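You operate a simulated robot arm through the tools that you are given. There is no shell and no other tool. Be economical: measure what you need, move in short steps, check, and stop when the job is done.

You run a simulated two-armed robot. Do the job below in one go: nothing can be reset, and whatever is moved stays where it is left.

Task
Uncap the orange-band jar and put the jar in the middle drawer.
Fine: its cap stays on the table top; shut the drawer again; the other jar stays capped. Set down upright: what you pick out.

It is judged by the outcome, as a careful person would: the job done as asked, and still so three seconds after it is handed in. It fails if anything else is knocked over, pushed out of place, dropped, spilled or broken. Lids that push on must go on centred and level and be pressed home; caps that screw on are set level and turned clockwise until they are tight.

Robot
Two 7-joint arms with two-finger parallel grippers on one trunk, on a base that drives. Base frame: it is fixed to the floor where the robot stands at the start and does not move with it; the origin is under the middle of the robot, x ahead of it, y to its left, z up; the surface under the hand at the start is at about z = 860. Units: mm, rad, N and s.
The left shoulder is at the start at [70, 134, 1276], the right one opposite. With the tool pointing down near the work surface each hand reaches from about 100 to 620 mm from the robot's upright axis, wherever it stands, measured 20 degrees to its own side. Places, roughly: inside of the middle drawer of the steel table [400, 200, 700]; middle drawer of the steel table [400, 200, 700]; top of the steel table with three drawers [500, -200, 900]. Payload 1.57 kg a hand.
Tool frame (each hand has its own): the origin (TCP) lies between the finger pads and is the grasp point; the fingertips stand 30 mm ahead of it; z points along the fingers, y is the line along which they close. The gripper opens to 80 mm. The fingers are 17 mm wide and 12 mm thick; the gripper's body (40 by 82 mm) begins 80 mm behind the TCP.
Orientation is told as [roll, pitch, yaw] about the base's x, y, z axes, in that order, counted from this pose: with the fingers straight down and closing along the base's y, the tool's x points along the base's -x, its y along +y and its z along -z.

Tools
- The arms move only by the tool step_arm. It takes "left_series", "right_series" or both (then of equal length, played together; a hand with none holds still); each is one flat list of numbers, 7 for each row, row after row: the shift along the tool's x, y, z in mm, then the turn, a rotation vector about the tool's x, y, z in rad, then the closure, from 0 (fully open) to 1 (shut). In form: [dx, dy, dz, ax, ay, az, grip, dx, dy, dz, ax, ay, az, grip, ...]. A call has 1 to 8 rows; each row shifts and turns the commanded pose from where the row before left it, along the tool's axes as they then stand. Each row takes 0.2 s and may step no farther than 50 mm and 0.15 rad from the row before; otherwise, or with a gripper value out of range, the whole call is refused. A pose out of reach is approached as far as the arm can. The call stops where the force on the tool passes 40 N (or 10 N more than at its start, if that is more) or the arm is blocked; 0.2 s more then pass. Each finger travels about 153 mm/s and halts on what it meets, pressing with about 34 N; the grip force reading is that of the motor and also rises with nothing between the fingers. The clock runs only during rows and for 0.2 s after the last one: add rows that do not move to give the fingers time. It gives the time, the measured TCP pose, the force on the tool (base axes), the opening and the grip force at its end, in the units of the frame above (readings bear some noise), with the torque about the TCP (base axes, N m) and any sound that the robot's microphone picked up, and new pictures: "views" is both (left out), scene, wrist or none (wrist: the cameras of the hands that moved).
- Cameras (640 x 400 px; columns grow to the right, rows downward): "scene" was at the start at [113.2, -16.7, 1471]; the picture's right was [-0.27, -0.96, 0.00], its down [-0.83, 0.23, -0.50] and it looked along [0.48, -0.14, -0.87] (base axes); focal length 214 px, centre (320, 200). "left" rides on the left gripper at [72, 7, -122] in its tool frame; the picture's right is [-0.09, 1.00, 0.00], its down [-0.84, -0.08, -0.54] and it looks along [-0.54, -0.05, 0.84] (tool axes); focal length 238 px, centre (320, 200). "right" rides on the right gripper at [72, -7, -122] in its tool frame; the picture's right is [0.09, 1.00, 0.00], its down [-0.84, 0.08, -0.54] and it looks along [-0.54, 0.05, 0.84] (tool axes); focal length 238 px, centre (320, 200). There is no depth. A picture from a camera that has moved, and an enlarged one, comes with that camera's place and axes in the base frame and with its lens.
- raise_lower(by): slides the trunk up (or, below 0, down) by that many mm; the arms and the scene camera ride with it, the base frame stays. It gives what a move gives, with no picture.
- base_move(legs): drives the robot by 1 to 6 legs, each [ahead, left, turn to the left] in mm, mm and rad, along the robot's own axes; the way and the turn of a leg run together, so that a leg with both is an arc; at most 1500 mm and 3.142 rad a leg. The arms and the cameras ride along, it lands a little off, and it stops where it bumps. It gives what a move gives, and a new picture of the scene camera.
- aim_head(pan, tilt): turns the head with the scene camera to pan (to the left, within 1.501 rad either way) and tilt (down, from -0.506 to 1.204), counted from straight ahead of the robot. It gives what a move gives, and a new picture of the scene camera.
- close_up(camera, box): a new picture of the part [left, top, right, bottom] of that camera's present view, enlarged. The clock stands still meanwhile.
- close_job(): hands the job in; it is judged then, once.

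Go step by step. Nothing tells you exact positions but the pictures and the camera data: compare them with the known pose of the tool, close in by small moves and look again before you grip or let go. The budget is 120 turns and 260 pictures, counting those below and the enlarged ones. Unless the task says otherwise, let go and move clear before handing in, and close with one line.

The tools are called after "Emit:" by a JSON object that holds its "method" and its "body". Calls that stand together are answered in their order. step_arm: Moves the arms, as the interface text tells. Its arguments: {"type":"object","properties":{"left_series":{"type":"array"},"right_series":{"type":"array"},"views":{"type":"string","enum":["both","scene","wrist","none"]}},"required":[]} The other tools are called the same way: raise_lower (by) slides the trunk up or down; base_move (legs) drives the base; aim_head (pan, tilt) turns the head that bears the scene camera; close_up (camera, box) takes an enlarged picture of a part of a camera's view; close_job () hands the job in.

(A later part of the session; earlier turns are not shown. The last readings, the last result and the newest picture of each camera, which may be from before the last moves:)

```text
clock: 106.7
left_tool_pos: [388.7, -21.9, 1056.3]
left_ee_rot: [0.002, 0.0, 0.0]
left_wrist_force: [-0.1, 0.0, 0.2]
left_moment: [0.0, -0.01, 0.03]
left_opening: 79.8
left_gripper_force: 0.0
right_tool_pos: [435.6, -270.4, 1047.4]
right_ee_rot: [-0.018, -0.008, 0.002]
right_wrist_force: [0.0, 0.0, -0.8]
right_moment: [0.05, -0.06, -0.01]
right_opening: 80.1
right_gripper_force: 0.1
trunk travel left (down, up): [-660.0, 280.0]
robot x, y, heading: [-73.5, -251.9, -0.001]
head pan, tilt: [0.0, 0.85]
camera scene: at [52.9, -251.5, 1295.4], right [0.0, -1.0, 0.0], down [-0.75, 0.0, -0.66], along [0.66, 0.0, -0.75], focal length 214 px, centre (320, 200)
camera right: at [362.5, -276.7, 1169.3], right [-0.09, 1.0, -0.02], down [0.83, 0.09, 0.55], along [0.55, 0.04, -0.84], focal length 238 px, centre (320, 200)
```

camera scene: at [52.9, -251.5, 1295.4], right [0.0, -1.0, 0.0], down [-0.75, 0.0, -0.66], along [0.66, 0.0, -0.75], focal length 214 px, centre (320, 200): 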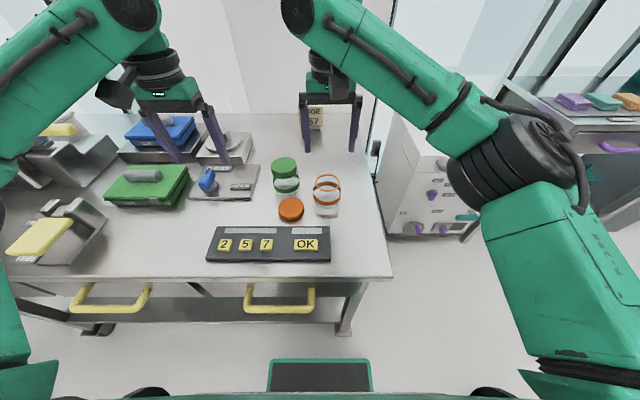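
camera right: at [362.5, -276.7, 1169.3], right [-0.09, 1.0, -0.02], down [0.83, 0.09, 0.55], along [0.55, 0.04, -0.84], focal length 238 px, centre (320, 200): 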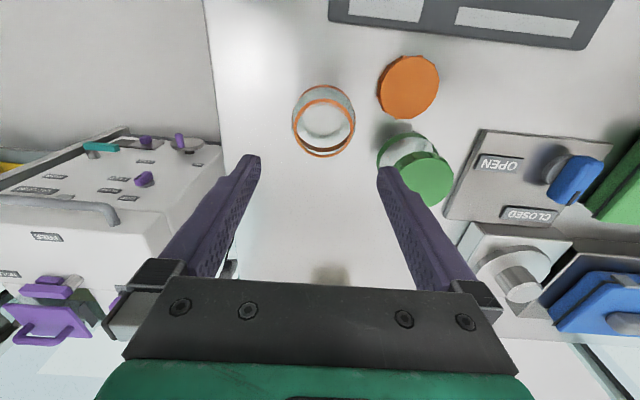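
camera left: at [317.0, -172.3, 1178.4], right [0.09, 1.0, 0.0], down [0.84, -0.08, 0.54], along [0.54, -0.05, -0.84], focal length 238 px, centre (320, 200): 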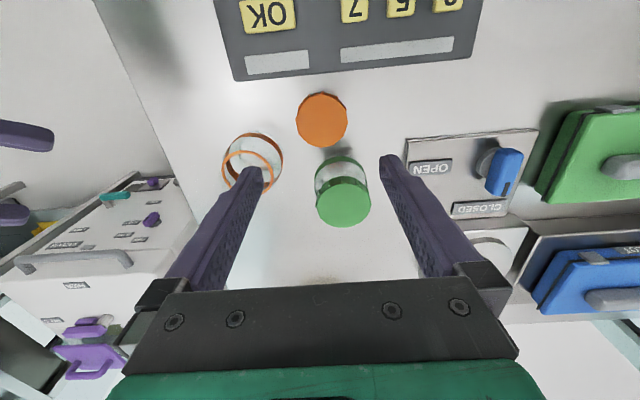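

Levelling the hand and lowering part way for precise centring.

Emit:
{"method": "step_arm", "body": {"right_series": [0, 0, 20, -0.018, 0.008, 0, 0, 0, 0, 25, 0, 0, 0, 0, 0, 0, 0, 0, 0, 0, 0], "views": "wrist"}}

Emit:
{"method": "close_up", "body": {"camera": "right", "box": [240, 80, 400, 200]}}

```text
clock: 107.5
left_tool_pos: [390.3, -20.2, 1055.5]
left_ee_rot: [0.001, 0.0, -0.001]
left_wrist_force: [-0.2, -0.4, 0.5]
left_moment: [0.0, 0.01, 0.01]
left_opening: 80.0
left_gripper_force: 0.2
right_tool_pos: [436.4, -269.9, 1002.9]
right_ee_rot: [-0.001, 0.0, 0.001]
right_wrist_force: [-0.1, 0.5, -0.3]
right_moment: [0.0, 0.03, 0.0]
right_opening: 79.9
right_gripper_force: 0.1
trunk travel left (down, up): [-660.0, 280.0]
robot x, y, heading: [-72.4, -250.6, -0.001]
head pan, tilt: [0.0, 0.85]
camera right: at [363.7, -276.7, 1124.8], right [-0.09, 1.0, 0.0], down [0.84, 0.08, 0.54], along [0.54, 0.05, -0.84], focal length 238 px, centre (320, 200)
```

right: 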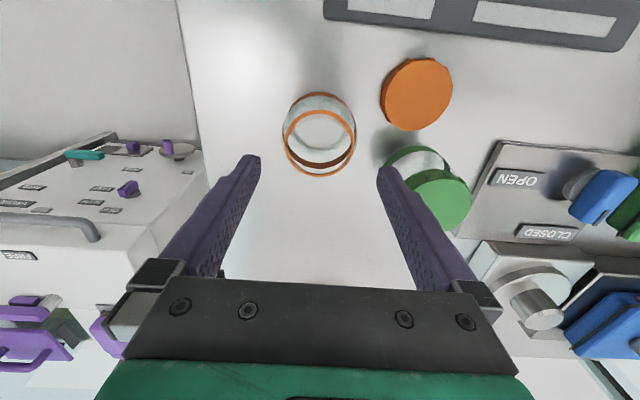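

```text
3.33 times, centred on (320, 140) of right
camera zoom: at [363.7, -276.7, 1124.8], right [-0.09, 1.0, 0.0], down [0.84, 0.08, 0.54], along [0.54, 0.05, -0.84], focal length 794 px, centre (320, 400)
```

zoom: 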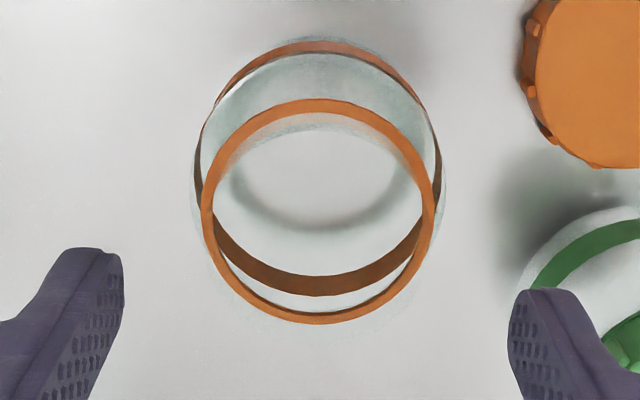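

Centred within 1 mm. Lowering over the jar body.

Emit:
{"method": "step_arm", "body": {"right_series": [1, -0.7, 30, 0, 0, 0, 0, 0, 0, 25, 0, 0, 0, 0, 0, 0, 25, 0, 0, 0, 0, 0, 0, 25, 0, 0, 0, 0, 0, 0, 0, 0, 0, 0, 0], "views": "both"}}

```text
clock: 108.7
left_tool_pos: [388.7, -20.9, 1055.4]
left_ee_rot: [-0.001, -0.001, -0.001]
left_wrist_force: [-0.3, 0.0, -0.3]
left_moment: [-0.02, -0.02, 0.01]
left_opening: 80.0
left_gripper_force: 0.0
right_tool_pos: [433.2, -270.2, 896.1]
right_ee_rot: [0.001, 0.002, 0.0]
right_wrist_force: [0.0, 0.9, -0.5]
right_moment: [0.01, -0.01, -0.01]
right_opening: 80.0
right_gripper_force: 0.0
trunk travel left (down, up): [-660.0, 280.0]
robot x, y, heading: [-74.7, -249.0, -0.001]
head pan, tilt: [0.0, 0.85]
camera scene: at [53.2, -249.8, 1295.3], right [0.0, -1.0, 0.0], down [-0.75, 0.0, -0.66], along [0.66, 0.0, -0.75], focal length 214 px, centre (320, 200)
camera right: at [361.4, -276.8, 1018.3], right [-0.09, 1.0, 0.0], down [0.84, 0.08, 0.54], along [0.54, 0.05, -0.84], focal length 238 px, centre (320, 200)
```

scene: 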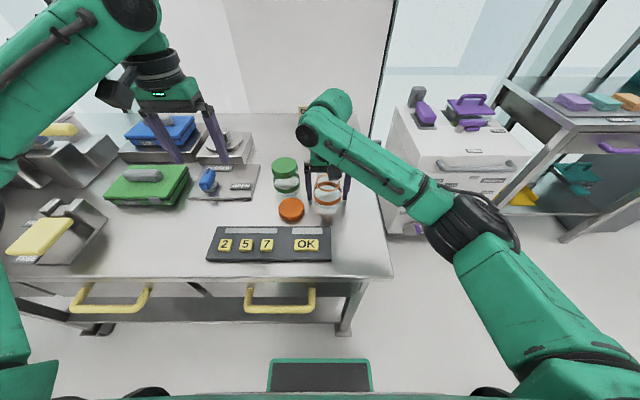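
right: 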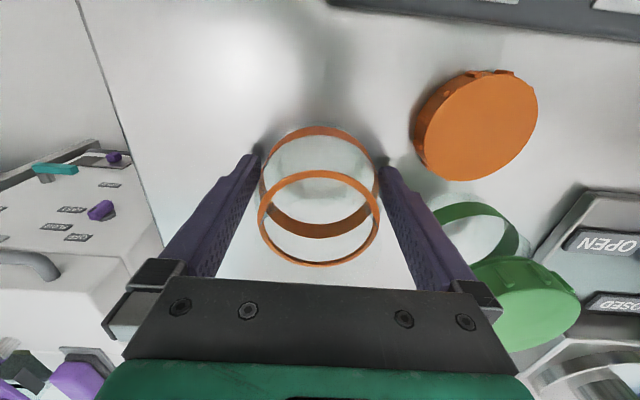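

Straddled cleanly. Gripping the jar and lifting.

Emit:
{"method": "step_arm", "body": {"right_series": [0, 0, 0, 0, 0, 0, 0.3, 0, 0, 0, 0, 0, 0, 1, 0, 0, 0, 0, 0, 0, 1, 0, 0, -10, 0, 0, 0, 1, 0, 0, -35, 0, 0, 0, 1, 0, 0, -40, 0, 0, 0, 1, 0, 0, -40, 0, 0, 0, 1, 0, 0, 0, 0, 0, 0, 1], "views": "both"}}

```text
clock: 110.5
left_tool_pos: [390.1, -21.5, 1055.7]
left_ee_rot: [-0.001, 0.0, -0.002]
left_wrist_force: [0.0, -0.6, 0.1]
left_moment: [0.04, 0.0, 0.01]
left_opening: 79.7
left_gripper_force: 0.0
right_tool_pos: [436.0, -270.9, 1020.1]
right_ee_rot: [0.0, 0.001, 0.003]
right_wrist_force: [-0.6, 0.5, -1.7]
right_moment: [-0.04, -0.02, -0.01]
right_opening: 71.1
right_gripper_force: 33.8
trunk travel left (down, up): [-660.0, 280.0]
robot x, y, heading: [-76.3, -252.7, 0.004]
head pan, tilt: [0.0, 0.85]
camera scene: at [54.3, -250.1, 1295.2], right [0.0, -1.0, 0.0], down [-0.75, 0.0, -0.66], along [0.66, 0.0, -0.75], focal length 214 px, centre (320, 200)
camera right: at [363.0, -277.4, 1142.0], right [-0.09, 1.0, 0.0], down [0.84, 0.08, 0.54], along [0.54, 0.05, -0.84], focal length 238 px, centre (320, 200)
```

scene: 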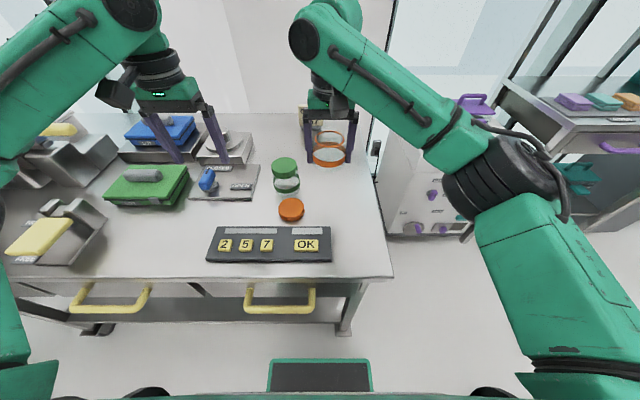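
right: 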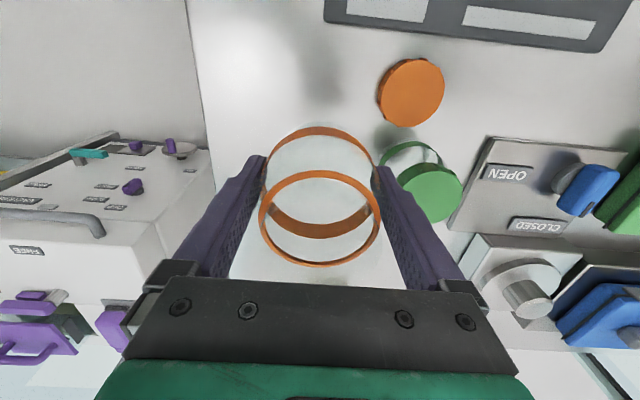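

The jar is held upright. I'll back off and drive over in front of the middle drawer.

Emit:
{"method": "base_move", "body": {"legs": [[-420, 0, 0], [0, 400, 0]]}}

Emit:
{"method": "aim_head", "body": {"pan": 0.1, "tilt": 0.6}}

Emit:
{"method": "close_up", "body": {"camera": "scene", "box": [200, 120, 440, 270]}}

```text
clock: 115.2
left_tool_pos: [-34.7, 380.5, 1055.6]
left_ee_rot: [0.0, -0.001, -0.001]
left_wrist_force: [0.2, 0.3, 0.4]
left_moment: [0.01, -0.01, -0.01]
left_opening: 80.0
left_gripper_force: 0.1
right_tool_pos: [11.2, 131.0, 1018.6]
right_ee_rot: [0.0, -0.001, 0.002]
right_wrist_force: [-0.8, 0.6, -2.8]
right_moment: [-0.01, 0.04, -0.01]
right_opening: 71.2
right_gripper_force: 33.4
trunk travel left (down, up): [-660.0, 280.0]
robot x, y, heading: [-499.8, 150.7, -0.0]
head pan, tilt: [0.0, 0.85]
camera scene: at [-370.6, 151.4, 1295.3], right [0.0, -1.0, 0.0], down [-0.75, 0.0, -0.66], along [0.66, 0.0, -0.75], focal length 214 px, centre (320, 200)
```

scene: 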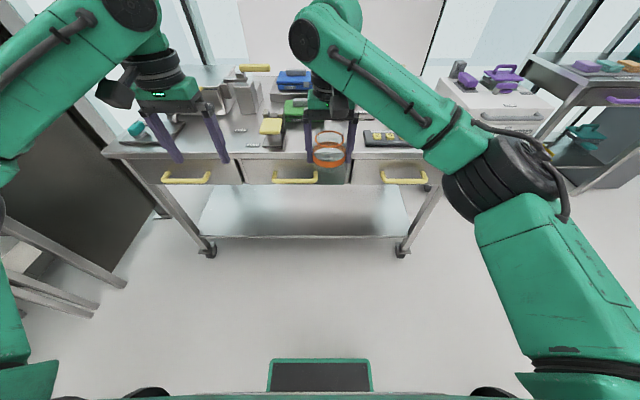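

```text
clock: 116.0
left_tool_pos: [-34.7, 380.8, 1055.7]
left_ee_rot: [-0.001, 0.0, 0.001]
left_wrist_force: [0.5, -0.3, -0.1]
left_moment: [-0.02, -0.02, -0.02]
left_opening: 79.9
left_gripper_force: 0.1
right_tool_pos: [10.3, 131.5, 1020.5]
right_ee_rot: [0.0, 0.0, 0.002]
right_wrist_force: [0.3, -0.5, -1.8]
right_moment: [0.02, 0.03, 0.03]
right_opening: 71.2
right_gripper_force: 33.9
trunk travel left (down, up): [-660.0, 280.0]
robot x, y, heading: [-496.4, 152.3, 0.003]
head pan, tilt: [0.099, 0.6]
camera scene: at [-360.8, 160.8, 1316.1], right [0.1, -0.99, 0.0], down [-0.56, -0.06, -0.82], along [0.82, 0.08, -0.57], focal length 214 px, centre (320, 200)
```

scene: 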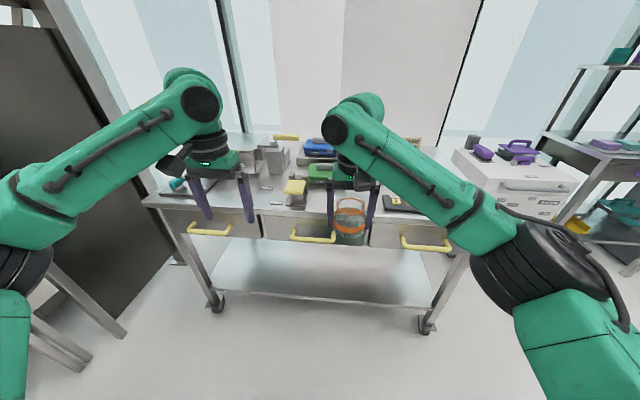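

```text
2.67 times, centred on (320, 195) of scene
camera zoom: at [-360.8, 160.8, 1316.1], right [0.1, -0.99, 0.0], down [-0.56, -0.06, -0.82], along [0.82, 0.08, -0.57], focal length 572 px, centre (320, 213)
```

zoom: 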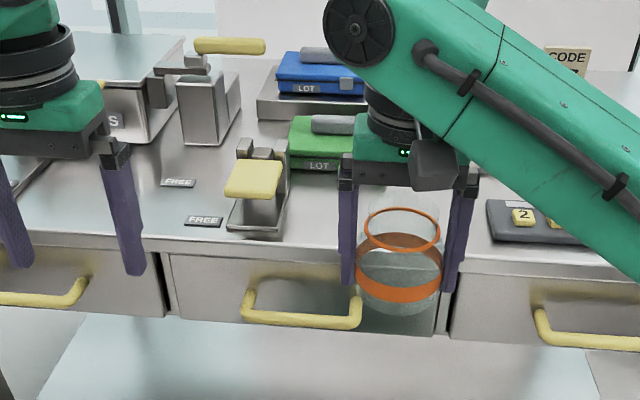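

The middle drawer's handle is a horizontal bar at about (175, 236, 776), spanning y≈163–310. I'll drive closer, then bring the left hand over it with fingers closing along x. First I move the right hand aside and rotate the left.

Emit:
{"method": "base_move", "body": {"legs": [[190, -20, 0]]}}

Emit:
{"method": "step_arm", "body": {"right_series": [0, -35, 0, 0, 0, 0, 1, 0, -35, 0, 0, 0, 0, 1, 0, -35, 0, 0, 0, 0, 1, 0, 0, 0, 0, 0, 0, 1, 0, 0, 0, 0, 0, 0, 1, 0, 0, 0, 0, 0, 0, 1, 0, 0, 0, 0, 0, 0, 1, 0, 0, 0, 0, 0, 0, 1], "left_series": [0, 0, 0, 0, 0, 0.145, 0, 0, 0, 0, 0, 0, 0.145, 0, 0, 0, 0, 0, 0, 0.145, 0, 0, 0, 0, 0, 0, 0.145, 0, 0, 0, 0, 0, 0, 0.145, 0, 0, 0, 0, 0, 0, 0.145, 0, 0, 0, 0, 0, 0, 0.145, 0, 0, 0, 0, 0, 0, 0.145, 0], "views": "none"}}

Emit:
{"method": "step_arm", "body": {"left_series": [0, 0, 0, 0, 0, 0.145, 0, 0, 0, 0, 0, 0, 0.145, 0, 0, 0, 0, 0, 0, 0.121, 0, 0, 0, 0, 0, 0, 0, 0]}}

```text
clock: 117.6
left_tool_pos: [153.9, 361.5, 1054.6]
left_ee_rot: [0.0, -0.001, 0.001]
left_wrist_force: [0.1, -0.9, 0.4]
left_moment: [0.01, -0.02, 0.0]
left_opening: 80.2
left_gripper_force: 0.1
right_tool_pos: [198.7, 112.0, 1021.0]
right_ee_rot: [0.0, -0.002, 0.002]
right_wrist_force: [0.1, 1.2, -2.4]
right_moment: [0.02, 0.03, 0.02]
right_opening: 71.3
right_gripper_force: 34.0
trunk travel left (down, up): [-660.0, 280.0]
robot x, y, heading: [-310.3, 128.0, -0.001]
head pan, tilt: [0.099, 0.6]
camera scene: at [-173.4, 141.1, 1316.3], right [0.1, -0.99, 0.0], down [-0.56, -0.06, -0.83], along [0.82, 0.08, -0.56], focal length 214 px, centre (320, 200)
```

scene: 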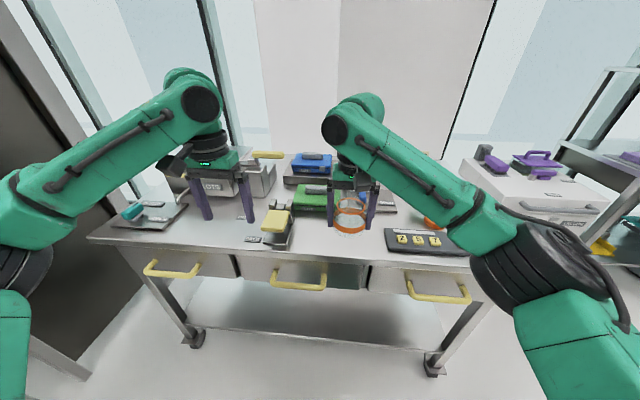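

```text
clock: 119.4
left_tool_pos: [154.0, 360.6, 1055.3]
left_ee_rot: [0.001, 0.001, -1.164]
left_wrist_force: [0.2, 0.2, -0.6]
left_moment: [-0.03, 0.0, -0.01]
left_opening: 80.0
left_gripper_force: 0.1
right_tool_pos: [198.2, 9.7, 1019.5]
right_ee_rot: [0.0, -0.001, 0.001]
right_wrist_force: [-0.9, 0.8, -0.9]
right_moment: [-0.03, 0.04, 0.04]
right_opening: 71.0
right_gripper_force: 34.3
trunk travel left (down, up): [-660.0, 280.0]
robot x, y, heading: [-308.2, 130.5, 0.001]
head pan, tilt: [0.099, 0.6]
```

```text
clock: 120.4
left_tool_pos: [155.0, 361.4, 1056.0]
left_ee_rot: [-0.001, 0.001, -1.573]
left_wrist_force: [0.1, -0.7, 0.3]
left_moment: [0.0, -0.02, 0.0]
left_opening: 80.0
left_gripper_force: 0.0
right_tool_pos: [197.7, 7.8, 1019.4]
right_ee_rot: [0.0, 0.0, 0.002]
right_wrist_force: [0.3, 0.5, -2.4]
right_moment: [0.02, 0.03, 0.01]
right_opening: 71.2
right_gripper_force: 34.4
trunk travel left (down, up): [-660.0, 280.0]
robot x, y, heading: [-310.1, 133.8, 0.002]
head pan, tilt: [0.099, 0.6]
camera scene: at [-172.4, 140.9, 1316.1], right [0.1, -0.99, 0.0], down [-0.56, -0.06, -0.82], along [0.82, 0.08, -0.57], focal length 214 px, centre (320, 200)
camera left: at [160.8, 434.1, 1177.5], right [1.0, -0.09, 0.0], down [-0.08, -0.84, 0.54], along [-0.05, -0.54, -0.84], focal length 238 px, centre (320, 200)
```

scene: 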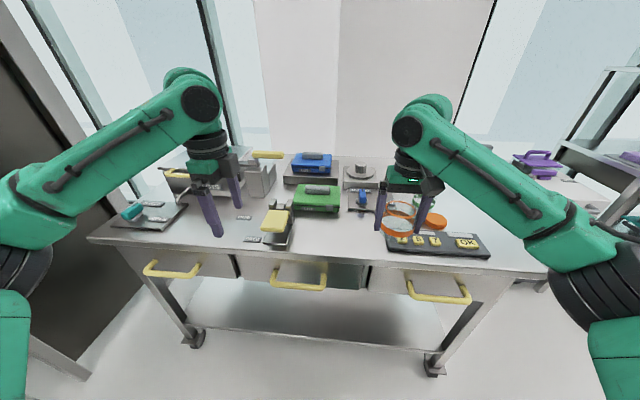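
left: 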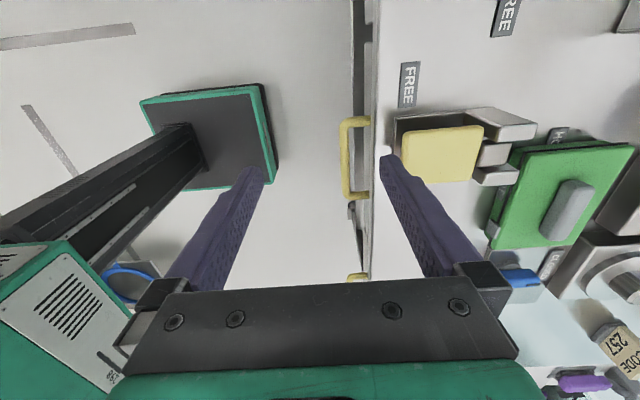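

Both cameras see the handle. I'll take enlarged views to pin down its position.

Emit:
{"method": "close_up", "body": {"camera": "left", "box": [300, 90, 460, 210]}}

Emit:
{"method": "close_up", "body": {"camera": "scene", "box": [220, 210, 380, 310]}}

```text
3.33 times, centred on (380, 150) of left
camera zoom: at [160.8, 434.1, 1177.5], right [1.0, -0.09, 0.0], down [-0.08, -0.84, 0.54], along [-0.05, -0.54, -0.84], focal length 794 px, centre (120, 367)
```

zoom: 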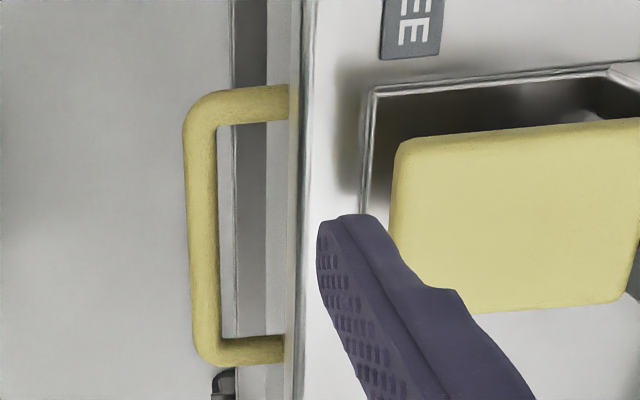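

```text
4.00 times, centred on (300, 260) of scene
camera zoom: at [-172.4, 140.9, 1316.1], right [0.1, -0.99, 0.0], down [-0.56, -0.06, -0.82], along [0.82, 0.08, -0.57], focal length 858 px, centre (400, -40)
```

zoom: 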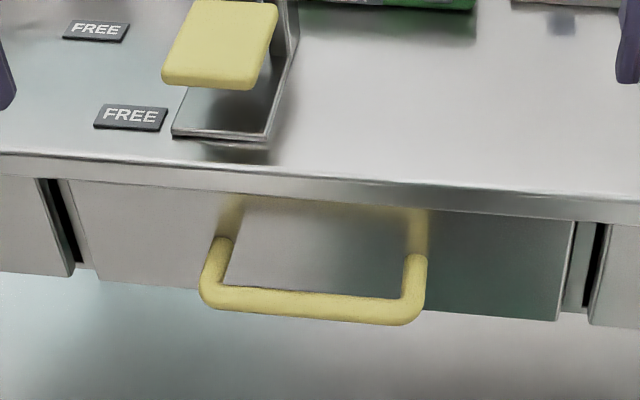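

Refined: the bar is at x≈192, z≈754, y≈167–326, and the table edge is at x≈226. I'll come in tilted 20° so the gripper body stays clear of the table edge, with the fingers preset to about 32 mm.

Emit:
{"method": "step_arm", "body": {"left_series": [-29, 0.5, 37, 0, 0, 0, 0.3, -29, 0.5, 37, 0, 0, 0, 0.6, -29, 0.5, 37, 0, 0, 0, 0.6, -28, 0.5, 37, 0, 0, 0, 0.6, 0, 0, 0, -0.1167, 0, 0, 0.6, 0, 0, 0, -0.1167, 0, 0, 0.6, 0, 0, 0, -0.1167, 0, 0, 0.6, 0, 0, 0, 0, 0, 0, 0.6]}}

```text
clock: 122.2
left_tool_pos: [157.4, 245.9, 906.1]
left_ee_rot: [0.351, -0.001, -1.57]
left_wrist_force: [-0.8, -0.2, -0.1]
left_moment: [-0.02, -0.02, 0.02]
left_opening: 32.1
left_gripper_force: 0.0
right_tool_pos: [197.2, 8.4, 1020.1]
right_ee_rot: [0.0, -0.001, 0.0]
right_wrist_force: [0.9, -0.3, -2.6]
right_moment: [-0.02, 0.02, 0.0]
right_opening: 71.0
right_gripper_force: 34.7
trunk travel left (down, up): [-660.0, 280.0]
robot x, y, heading: [-308.8, 131.1, 0.003]
head pan, tilt: [0.099, 0.6]
camera scene: at [-172.3, 140.9, 1316.1], right [0.1, -0.99, 0.0], down [-0.56, -0.06, -0.82], along [0.82, 0.08, -0.57], focal length 214 px, centre (320, 200)
camera left: at [120.4, 318.7, 1023.5], right [0.93, -0.09, 0.34], down [-0.26, -0.84, 0.48], along [0.24, -0.54, -0.81], focal length 238 px, centre (320, 200)
```

scene: 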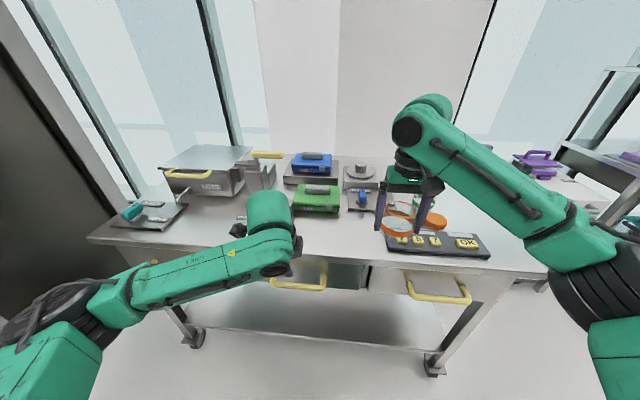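
left: 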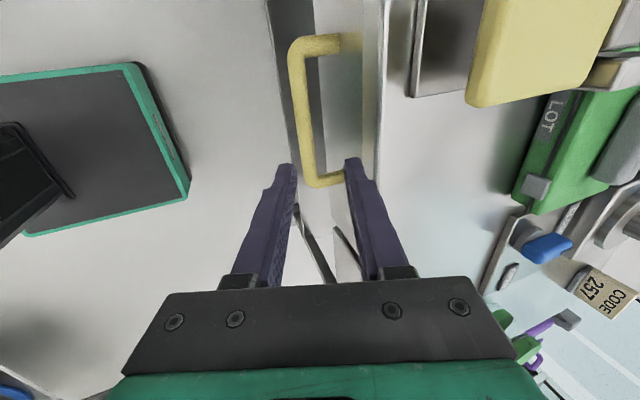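

The bar measures x≈189–192 from here too. Descending in the tilted frame.

Emit:
{"method": "step_arm", "body": {"left_series": [0, -10, 30, 0, 0, 0, 0.6, 0, -10, 30, 0, 0, 0, 0.6, 0, 0, 25, 0, 0, 0, 0.6, 0, 0, 0, 0, 0, 0, 0.6], "views": "wrist"}}

```text
clock: 123.2
left_tool_pos: [166.6, 246.1, 819.6]
left_ee_rot: [0.352, 0.0, -1.57]
left_wrist_force: [-0.1, -0.4, -0.4]
left_moment: [0.03, 0.01, -0.05]
left_opening: 31.9
left_gripper_force: 0.1
right_tool_pos: [197.7, 8.8, 1020.6]
right_ee_rot: [0.0, 0.001, 0.003]
right_wrist_force: [0.3, 0.1, -2.4]
right_moment: [-0.01, 0.01, 0.02]
right_opening: 71.1
right_gripper_force: 33.9
trunk travel left (down, up): [-660.0, 280.0]
robot x, y, heading: [-308.2, 131.5, -0.001]
head pan, tilt: [0.099, 0.6]
camera left: at [129.6, 319.2, 936.1], right [0.94, -0.09, 0.34], down [-0.26, -0.84, 0.48], along [0.24, -0.54, -0.81], focal length 238 px, centre (320, 200)
```

left: 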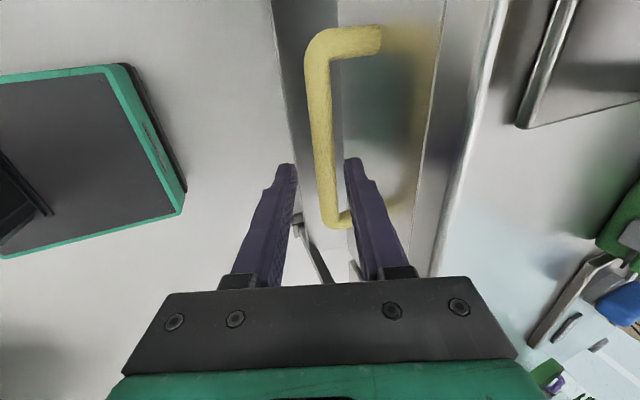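

Aligned. Descending the rest so the bar sits between the fingers, then closing.

Emit:
{"method": "step_arm", "body": {"left_series": [0, 1.4, 20, 0, 0, 0, 0.6, 0, 0, 20, 0, 0, 0, 0.6, 0, 0, 18, 0, 0, 0, 0.6, 0, 0, 0, 0, 0, 0, 0.6], "views": "both"}}

```text
clock: 124.2
left_tool_pos: [186.4, 244.2, 766.3]
left_ee_rot: [0.351, 0.001, -1.57]
left_wrist_force: [0.8, 0.0, 1.2]
left_moment: [0.01, -0.03, -0.03]
left_opening: 31.7
left_gripper_force: 0.1
right_tool_pos: [196.8, 8.6, 1020.5]
right_ee_rot: [0.0, -0.001, 0.001]
right_wrist_force: [-0.9, 0.4, -2.2]
right_moment: [0.01, 0.0, -0.02]
right_opening: 70.9
right_gripper_force: 33.9
trunk travel left (down, up): [-660.0, 280.0]
robot x, y, heading: [-311.4, 128.2, 0.0]
head pan, tilt: [0.099, 0.6]
camera scene: at [-172.5, 140.9, 1316.2], right [0.1, -0.99, 0.0], down [-0.56, -0.06, -0.82], along [0.82, 0.08, -0.57], focal length 214 px, centre (320, 200)
camera left: at [151.0, 318.2, 883.7], right [0.94, -0.09, 0.34], down [-0.26, -0.84, 0.48], along [0.24, -0.54, -0.81], focal length 238 px, centre (320, 200)
```

scene: 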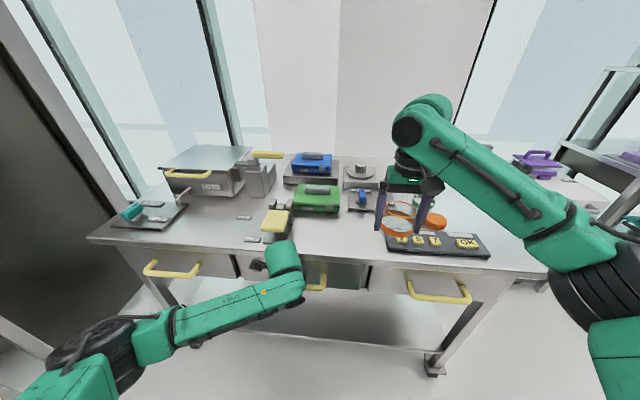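
left: 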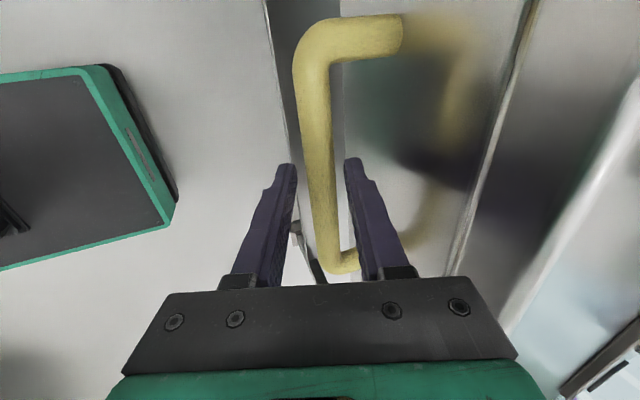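

The bar is between the fingers. Closing, then a gentle 30 mm pull test.

Emit:
{"method": "step_arm", "body": {"left_series": [0, 0, 0, 0, 0, 0, 1, 0, 0, 0, 0, 0, 0, 1, 0, -4.7, -1.7, 0, 0, 0, 1, 0, -9.4, -3.4, 0, 0, 0, 1, 0, -14, -5.1, 0, 0, 0, 1, 0, 0, 0, 0, 0, 0, 1]}}

```text
clock: 125.6
left_tool_pos: [157.0, 244.8, 767.9]
left_ee_rot: [0.351, 0.001, -1.572]
left_wrist_force: [-1.0, -3.8, 6.2]
left_moment: [-0.29, 0.06, -0.08]
left_opening: 18.1
left_gripper_force: 32.6
right_tool_pos: [196.7, 7.7, 1020.5]
right_ee_rot: [0.002, 0.0, 0.002]
right_wrist_force: [0.0, 0.1, -2.4]
right_moment: [-0.01, -0.03, -0.01]
right_opening: 71.2
right_gripper_force: 34.1
trunk travel left (down, up): [-660.0, 280.0]
robot x, y, heading: [-309.3, 130.2, -0.001]
head pan, tilt: [0.099, 0.6]
camera scene: at [-173.4, 139.9, 1316.3], right [0.1, -0.99, 0.0], down [-0.56, -0.06, -0.83], along [0.82, 0.08, -0.56], focal length 214 px, centre (320, 200)
camera left: at [121.7, 318.2, 884.1], right [0.94, -0.09, 0.34], down [-0.26, -0.84, 0.48], along [0.24, -0.54, -0.81], focal length 238 px, centre (320, 200)
```

scene: 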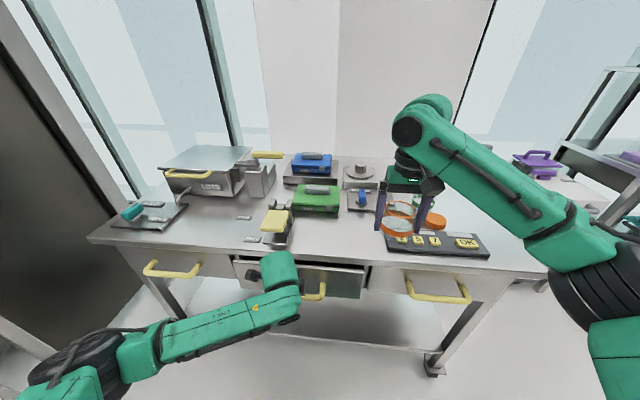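
left: 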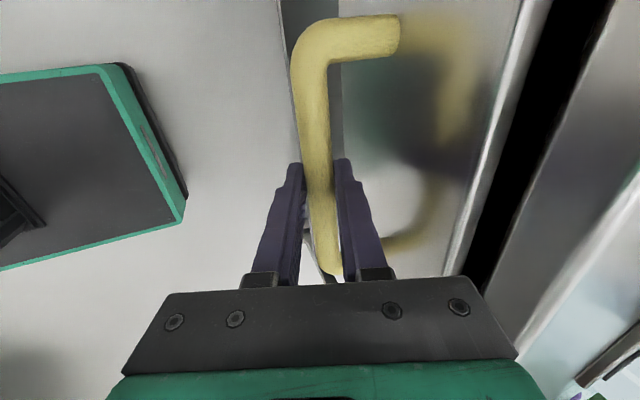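

The drawer slides freely. Pulling it further open.

Emit:
{"method": "step_arm", "body": {"left_series": [0, -28, -10, 0, 0, 0, 1, 0, -28, -10, 0, 0, 0, 1, 0, -28, -10, 0, 0, 0, 1, 0, -28, -10, 0, 0, 0, 1, 0, 0, 0, 0, 0, 0, 1], "views": "scene"}}

```text
clock: 126.8
left_tool_pos: [38.4, 246.1, 768.7]
left_ee_rot: [0.351, 0.002, -1.57]
left_wrist_force: [-1.0, 2.6, 8.8]
left_moment: [0.03, 0.07, -0.07]
left_opening: 17.6
left_gripper_force: 32.6
right_tool_pos: [197.3, 9.1, 1019.0]
right_ee_rot: [0.0, 0.0, 0.002]
right_wrist_force: [0.2, 0.3, -1.9]
right_moment: [-0.02, -0.01, -0.06]
right_opening: 70.7
right_gripper_force: 33.7
trunk travel left (down, up): [-660.0, 280.0]
robot x, y, heading: [-309.7, 132.8, -0.001]
head pan, tilt: [0.099, 0.6]
camera scene: at [-173.1, 141.0, 1316.2], right [0.1, -0.99, 0.0], down [-0.56, -0.06, -0.83], along [0.82, 0.08, -0.56], focal length 214 px, centre (320, 200)
```

scene: 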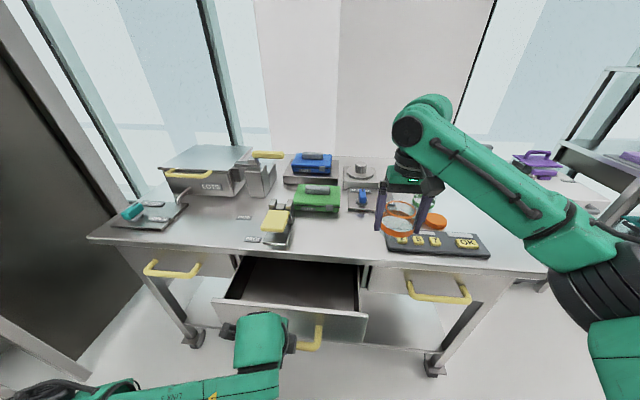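

Emit:
{"method": "step_arm", "body": {"left_series": [0, -24, -8.4, 0, 0, 0, 1, 0, -24, -8.4, 0, 0, 0, 1, 0, -24, -8.4, 0, 0, 0, 1, 0, 0, 0, 0, 0, 0, 1], "views": "scene"}}

Emit:
{"method": "close_up", "body": {"camera": "scene", "box": [190, 230, 390, 380]}}

```text
clock: 127.5
left_tool_pos: [-14.1, 253.0, 761.9]
left_ee_rot: [0.362, 0.019, -1.561]
left_wrist_force: [-1.8, -11.1, 19.9]
left_moment: [0.1, 0.0, -0.24]
left_opening: 17.9
left_gripper_force: 32.5
right_tool_pos: [196.0, 6.2, 1020.9]
right_ee_rot: [0.003, -0.003, 0.002]
right_wrist_force: [0.4, -0.3, -1.9]
right_moment: [-0.02, 0.02, -0.02]
right_opening: 71.2
right_gripper_force: 33.8
trunk travel left (down, up): [-660.0, 280.0]
robot x, y, heading: [-311.3, 129.4, -0.003]
head pan, tilt: [0.099, 0.6]
stopped in row 3 (left hand): the force on the tool passed its limit at 72 N (the readings are from after the stop); the commanded pose is now the measured one
camera scene: at [-175.6, 138.7, 1316.8], right [0.1, -1.0, 0.0], down [-0.56, -0.05, -0.83], along [0.82, 0.08, -0.56], focal length 214 px, centre (320, 200)
```

scene: 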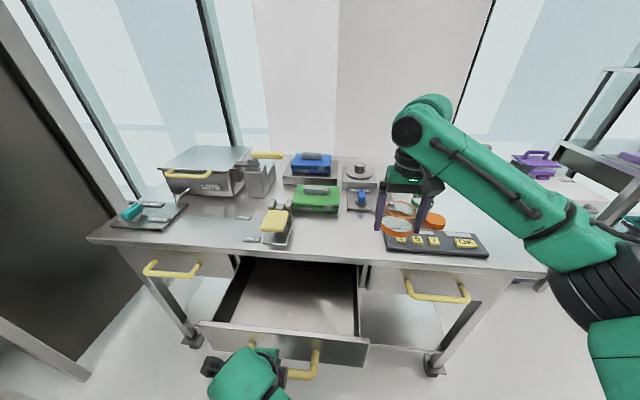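

```text
2.67 times, centred on (290, 305) of scene
camera zoom: at [-175.6, 138.7, 1316.8], right [0.1, -1.0, 0.0], down [-0.56, -0.05, -0.83], along [0.82, 0.08, -0.56], focal length 572 px, centre (400, -80)
```

zoom: 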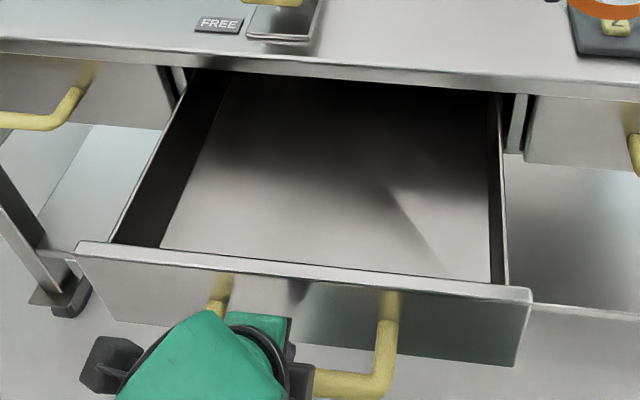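

The drawer is fully open, about 200 mm. Releasing the handle and withdrawing the left hand.

Emit:
{"method": "step_arm", "body": {"left_series": [0, 0, 0, 0, 0, 0, 0.6, 0, 0, 0, 0, 0, 0, 0.6, 0, 0, -15, 0, 0, 0, 0.6, 0, 0, -35, 0, 0, 0, 0.6, 0, 0, -40, 0, 0, 0, 0.6, 0, 0, -40, 0, 0, 0, 0.6, 0, 0, 0, 0, 0, 0, 0.6], "views": "scene"}}

```text
clock: 128.6
left_tool_pos: [-33.2, 328.0, 764.5]
left_ee_rot: [0.284, 0.36, -1.65]
left_wrist_force: [0.7, 0.0, -0.4]
left_moment: [0.02, -0.06, 0.0]
left_opening: 31.9
left_gripper_force: 0.1
left hand out of reach, approached as far as the arm can: row 4, 5
right_tool_pos: [198.5, 12.2, 1020.0]
right_ee_rot: [-0.001, 0.002, 0.0]
right_wrist_force: [-0.5, 0.3, -2.4]
right_moment: [-0.02, 0.01, -0.02]
right_opening: 71.1
right_gripper_force: 34.0
trunk travel left (down, up): [-660.0, 280.0]
robot x, y, heading: [-312.2, 134.6, -0.0]
head pan, tilt: [0.099, 0.6]
stopped in row 5 (left hand): the arm was blocked; the commanded pose is now the measured one
camera scene: at [-171.0, 145.7, 1316.0], right [0.1, -1.0, 0.0], down [-0.56, -0.06, -0.82], along [0.82, 0.08, -0.57], focal length 214 px, centre (320, 200)
```

scene: 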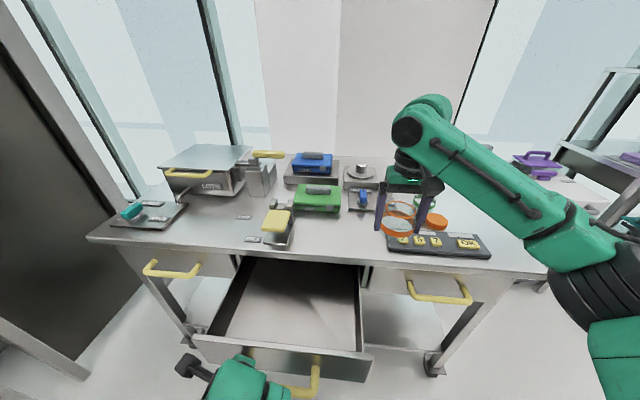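

The left arm hit its folding limit and slid along the bar. Let me see how the fingers sit before moving.

Emit:
{"method": "close_up", "body": {"camera": "left", "box": [0, 0, 640, 400]}}

Emit:
{"method": "close_up", "body": {"camera": "scene", "box": [160, 280, 360, 400]}}

```text
1.00 times, centred on (320, 200) of left (not enlarged: the box is as wide or as high as the picture)
camera zoom: at [-59.6, 357.3, 900.8], right [0.94, -0.26, 0.23], down [-0.3, -0.94, 0.17], along [0.17, -0.23, -0.96], focal length 238 px, centre (320, 200)
```

zoom: 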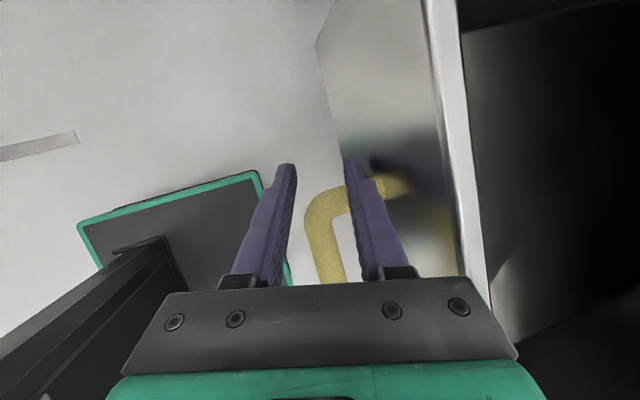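

```text
3.20 times, centred on (260, 340) of scene
camera zoom: at [-171.0, 145.7, 1316.0], right [0.1, -1.0, 0.0], down [-0.56, -0.06, -0.82], along [0.82, 0.08, -0.57], focal length 686 px, centre (512, -248)
```

zoom: 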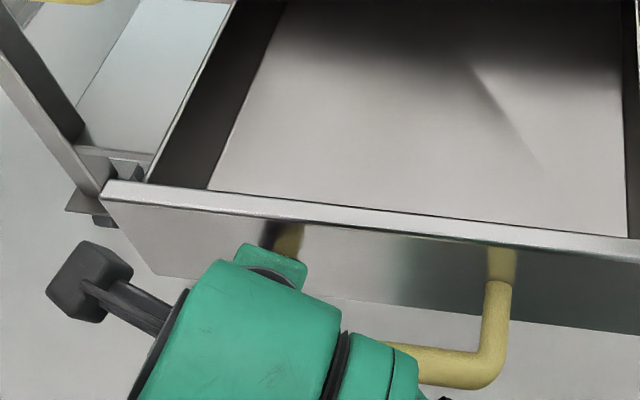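

The finger lies above the handle's post, so raising the trunk should lift the hand straight out.

Emit:
{"method": "raise_lower", "body": {"by": 40}}

Emit:
{"method": "raise_lower", "body": {"by": 60}}

Emit:
{"method": "close_up", "body": {"camera": "left", "box": [0, 0, 640, 400]}}

Emit:
{"method": "close_up", "body": {"camera": "scene", "box": [0, 0, 640, 400]}}

```text
clock: 129.4
left_tool_pos: [-34.0, 327.0, 804.6]
left_ee_rot: [0.28, 0.365, -1.651]
left_wrist_force: [0.2, 0.1, -0.2]
left_moment: [-0.01, 0.0, -0.01]
left_opening: 31.9
left_gripper_force: 0.1
right_tool_pos: [197.7, 8.3, 1059.9]
right_ee_rot: [-0.001, 0.001, 0.001]
right_wrist_force: [0.1, 0.4, -1.8]
right_moment: [-0.01, 0.03, 0.01]
right_opening: 71.4
right_gripper_force: 34.0
trunk travel left (down, up): [-700.0, 240.0]
robot x, y, heading: [-308.4, 124.6, 0.005]
head pan, tilt: [0.099, 0.6]
```

```text
clock: 130.4
left_tool_pos: [-33.0, 326.5, 865.3]
left_ee_rot: [0.282, 0.364, -1.65]
left_wrist_force: [-0.4, -0.2, 0.6]
left_moment: [0.01, 0.0, -0.04]
left_opening: 32.1
left_gripper_force: 0.1
right_tool_pos: [197.4, 7.7, 1119.7]
right_ee_rot: [0.0, 0.0, 0.002]
right_wrist_force: [0.8, 0.6, -1.2]
right_moment: [0.0, 0.02, -0.01]
right_opening: 71.2
right_gripper_force: 33.6
trunk travel left (down, up): [-760.0, 180.0]
robot x, y, heading: [-309.8, 130.2, -0.002]
head pan, tilt: [0.099, 0.6]
```

```text
1.00 times, centred on (320, 200) of left (not enlarged: the box is as wide or as high as the picture)
camera zoom: at [-60.3, 353.7, 1002.0], right [0.94, -0.26, 0.23], down [-0.3, -0.94, 0.17], along [0.17, -0.23, -0.96], focal length 238 px, centre (320, 200)
```

zoom: 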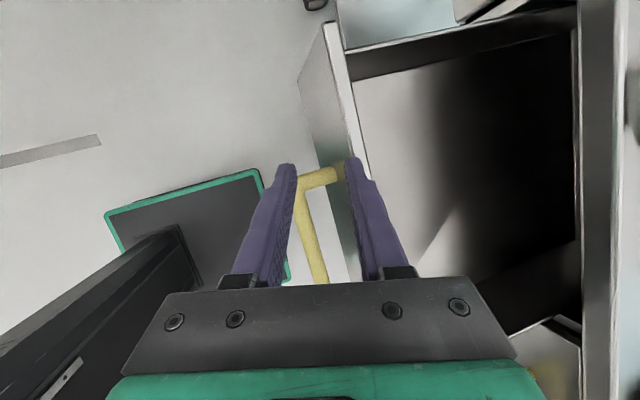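

```text
1.00 times, centred on (320, 200) of scene (not enlarged: the box is as wide or as high as the picture)
camera zoom: at [-172.0, 140.6, 1416.2], right [0.1, -0.99, 0.0], down [-0.56, -0.06, -0.82], along [0.82, 0.08, -0.57], focal length 214 px, centre (320, 200)
```

zoom: 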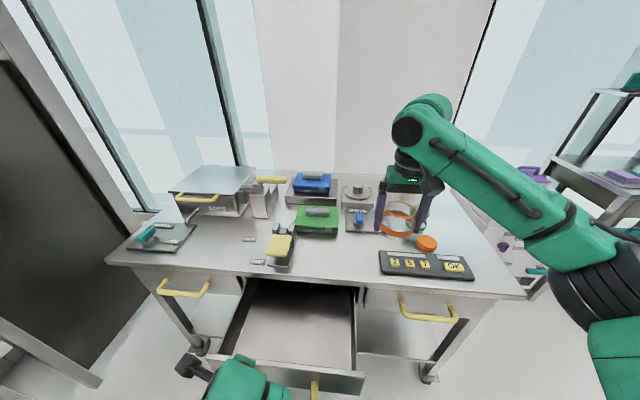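

The left hand is free and the drawer stays open. I'll shift the base left so the right arm can lower the jar into the drawer.

Emit:
{"method": "base_move", "body": {"legs": [[0, 110, 0]]}}

Emit:
{"method": "aim_head", "body": {"pan": -0.1, "tilt": 0.85}}

```text
clock: 131.6
left_tool_pos: [-35.0, 434.7, 864.3]
left_ee_rot: [0.282, 0.368, -1.65]
left_wrist_force: [-0.1, -0.8, -0.4]
left_moment: [-0.01, 0.0, -0.01]
left_opening: 32.2
left_gripper_force: 0.2
right_tool_pos: [197.7, 116.7, 1119.5]
right_ee_rot: [0.002, 0.001, 0.003]
right_wrist_force: [0.4, 0.0, -1.5]
right_moment: [-0.01, 0.05, 0.0]
right_opening: 71.4
right_gripper_force: 34.0
trunk travel left (down, up): [-760.0, 180.0]
robot x, y, heading: [-310.0, 242.1, -0.002]
head pan, tilt: [0.099, 0.6]
camera scene: at [-171.9, 248.7, 1416.1], right [0.1, -1.0, 0.0], down [-0.56, -0.05, -0.82], along [0.82, 0.08, -0.57], focal length 214 px, centre (320, 200)
```

scene: 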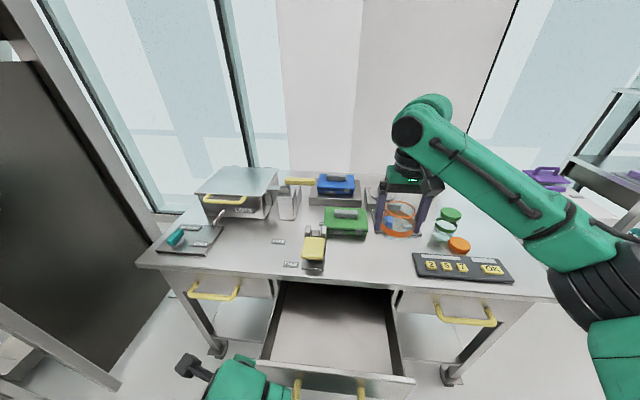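

```text
clock: 132.3
left_tool_pos: [-34.1, 436.9, 865.6]
left_ee_rot: [0.282, 0.367, -1.651]
left_wrist_force: [-0.2, 0.7, 0.7]
left_moment: [-0.02, 0.01, -0.02]
left_opening: 32.0
left_gripper_force: 0.0
right_tool_pos: [197.1, 117.3, 1119.8]
right_ee_rot: [0.002, 0.0, 0.001]
right_wrist_force: [-0.4, 0.0, -2.0]
right_moment: [0.0, 0.02, 0.01]
right_opening: 71.0
right_gripper_force: 34.1
trunk travel left (down, up): [-760.0, 180.0]
robot x, y, heading: [-312.0, 241.8, 0.0]
head pan, tilt: [-0.099, 0.85]
camera scene: at [-182.3, 234.3, 1395.3], right [-0.1, -0.99, 0.0], down [-0.75, 0.07, -0.66], along [0.66, -0.07, -0.75], focal length 214 px, centre (320, 200)
```

scene: 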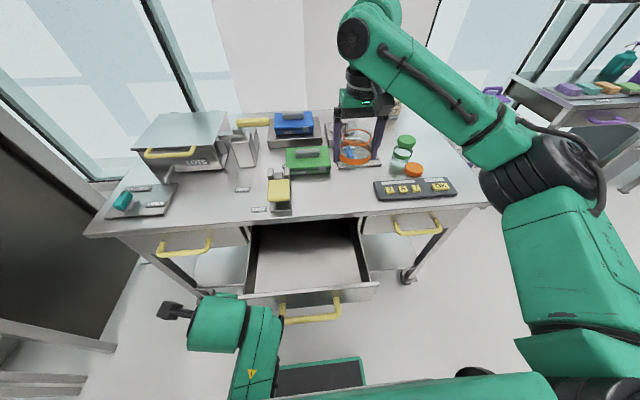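

The drawer interior spans about x 28–226, y 75–405. Moving the jar above (135, 200) and down.

Emit:
{"method": "step_arm", "body": {"right_series": [15.5, 20.8, 20, 0, 0, 0, 1, 15.5, 20.8, 20, 0, 0, 0, 1, 15.5, 20.8, 30, 0, 0, 0, 1, 15.5, 20.6, 30, 0, 0, 0, 1, 0, 0, 40, 0, 0, 0, 1, 0, 0, 40, 0, 0, 0, 1, 0, 0, 40, 0, 0, 0, 1, 0, 0, 0, 0, 0, 0, 1]}}

```text
clock: 134.1
left_tool_pos: [-34.1, 436.3, 865.4]
left_ee_rot: [0.282, 0.365, -1.652]
left_wrist_force: [0.7, 0.3, 0.3]
left_moment: [-0.01, 0.02, 0.0]
left_opening: 32.2
left_gripper_force: 0.0
right_tool_pos: [135.9, 197.9, 898.8]
right_ee_rot: [0.0, -0.001, 0.001]
right_wrist_force: [0.0, 0.5, -2.2]
right_moment: [-0.01, 0.01, 0.0]
right_opening: 71.1
right_gripper_force: 34.1
trunk travel left (down, up): [-760.0, 180.0]
robot x, y, heading: [-305.5, 237.0, 0.001]
head pan, tilt: [-0.099, 0.85]
camera scene: at [-182.4, 233.5, 1395.3], right [-0.1, -0.99, 0.0], down [-0.75, 0.08, -0.66], along [0.66, -0.07, -0.75], focal length 214 px, centre (320, 200)
camera right: at [62.5, 191.2, 1020.3], right [-0.09, 1.0, 0.0], down [0.84, 0.08, 0.54], along [0.54, 0.05, -0.84], focal length 238 px, centre (320, 200)
```

scene: 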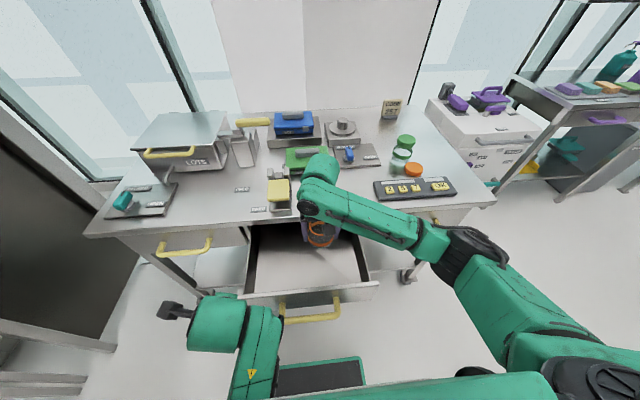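
right: 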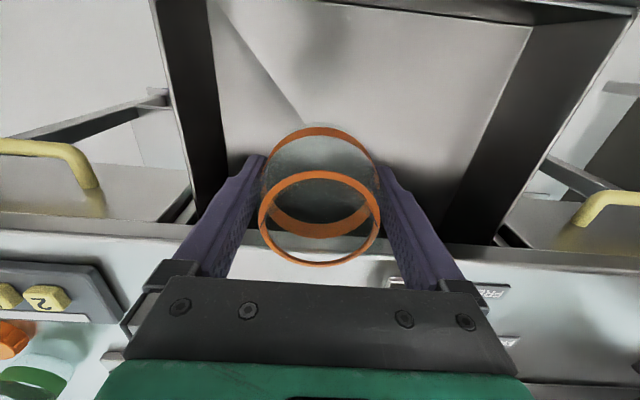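

The jar is over the drawer interior, clear of the walls. Lowering.

Emit:
{"method": "step_arm", "body": {"right_series": [3, 0, 30, 0, 0, 0, 1, 0, 0, 30, 0, 0, 0, 1, 0, 0, 30, 0, 0, 0, 1, 0, 0, 10, 0, 0, 0, 1, 0, 0, 5, 0, 0, 0, 1, 0, 0, 5, 0, 0, 0, 1, 0, 0, 0, 0, 0, 0, 1]}}

```text
clock: 135.7
left_tool_pos: [-34.0, 435.7, 865.7]
left_ee_rot: [0.281, 0.364, -1.652]
left_wrist_force: [0.0, 1.0, 0.0]
left_moment: [0.01, 0.03, 0.0]
left_opening: 32.2
left_gripper_force: 0.0
right_tool_pos: [133.4, 199.2, 790.6]
right_ee_rot: [0.0, 0.0, 0.002]
right_wrist_force: [-0.5, 0.5, -1.7]
right_moment: [0.01, 0.02, -0.04]
right_opening: 71.2
right_gripper_force: 34.0
trunk travel left (down, up): [-760.0, 180.0]
robot x, y, heading: [-306.4, 242.1, -0.003]
head pan, tilt: [-0.099, 0.85]
camera scene: at [-182.3, 233.5, 1395.3], right [-0.1, -0.99, 0.0], down [-0.75, 0.08, -0.66], along [0.66, -0.07, -0.75], focal length 214 px, centre (320, 200)
camera right: at [60.4, 192.9, 912.1], right [-0.09, 1.0, 0.0], down [0.84, 0.08, 0.54], along [0.54, 0.05, -0.84], focal length 238 px, centre (320, 200)
```

scene: 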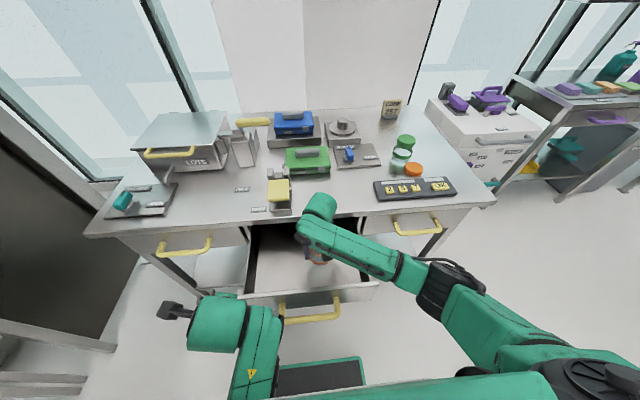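
right: 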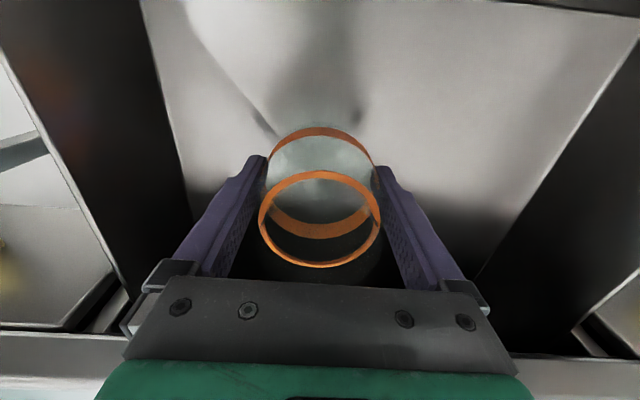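

Emit:
{"method": "step_arm", "body": {"right_series": [0, 0, 4, 0, 0, 0, 1, 0, 0, 4, 0, 0, 0, 1, 0, 0, 4, 0, 0, 0, 1, 0, 0, 4, 0, 0, 0, 1, 0, 0, 0, 0, 0, 0, 1], "views": "wrist"}}

```text
clock: 136.9
left_tool_pos: [-32.9, 435.2, 865.8]
left_ee_rot: [0.283, 0.364, -1.65]
left_wrist_force: [-0.7, 0.0, 0.8]
left_moment: [0.0, 0.02, 0.02]
left_opening: 31.9
left_gripper_force: 0.2
right_tool_pos: [132.1, 200.5, 773.0]
right_ee_rot: [-0.001, -0.002, 0.001]
right_wrist_force: [-0.1, -0.6, -2.1]
right_moment: [0.0, 0.01, 0.0]
right_opening: 71.0
right_gripper_force: 33.9
trunk travel left (down, up): [-760.0, 180.0]
robot x, y, heading: [-309.8, 240.7, 0.001]
head pan, tilt: [-0.099, 0.85]
camera right: at [59.8, 193.1, 895.6], right [-0.09, 1.0, 0.0], down [0.84, 0.08, 0.54], along [0.54, 0.05, -0.84], focal length 238 px, centre (320, 200)
```

right: 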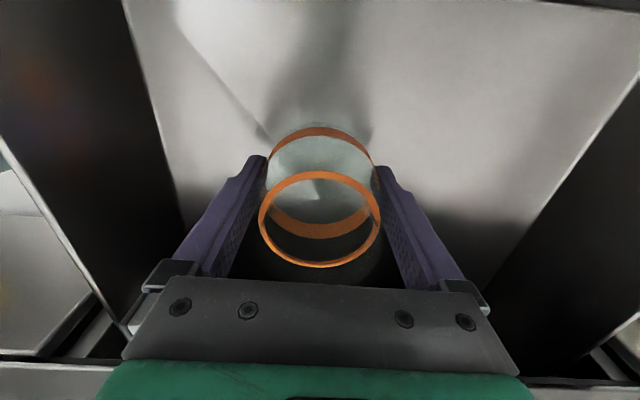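

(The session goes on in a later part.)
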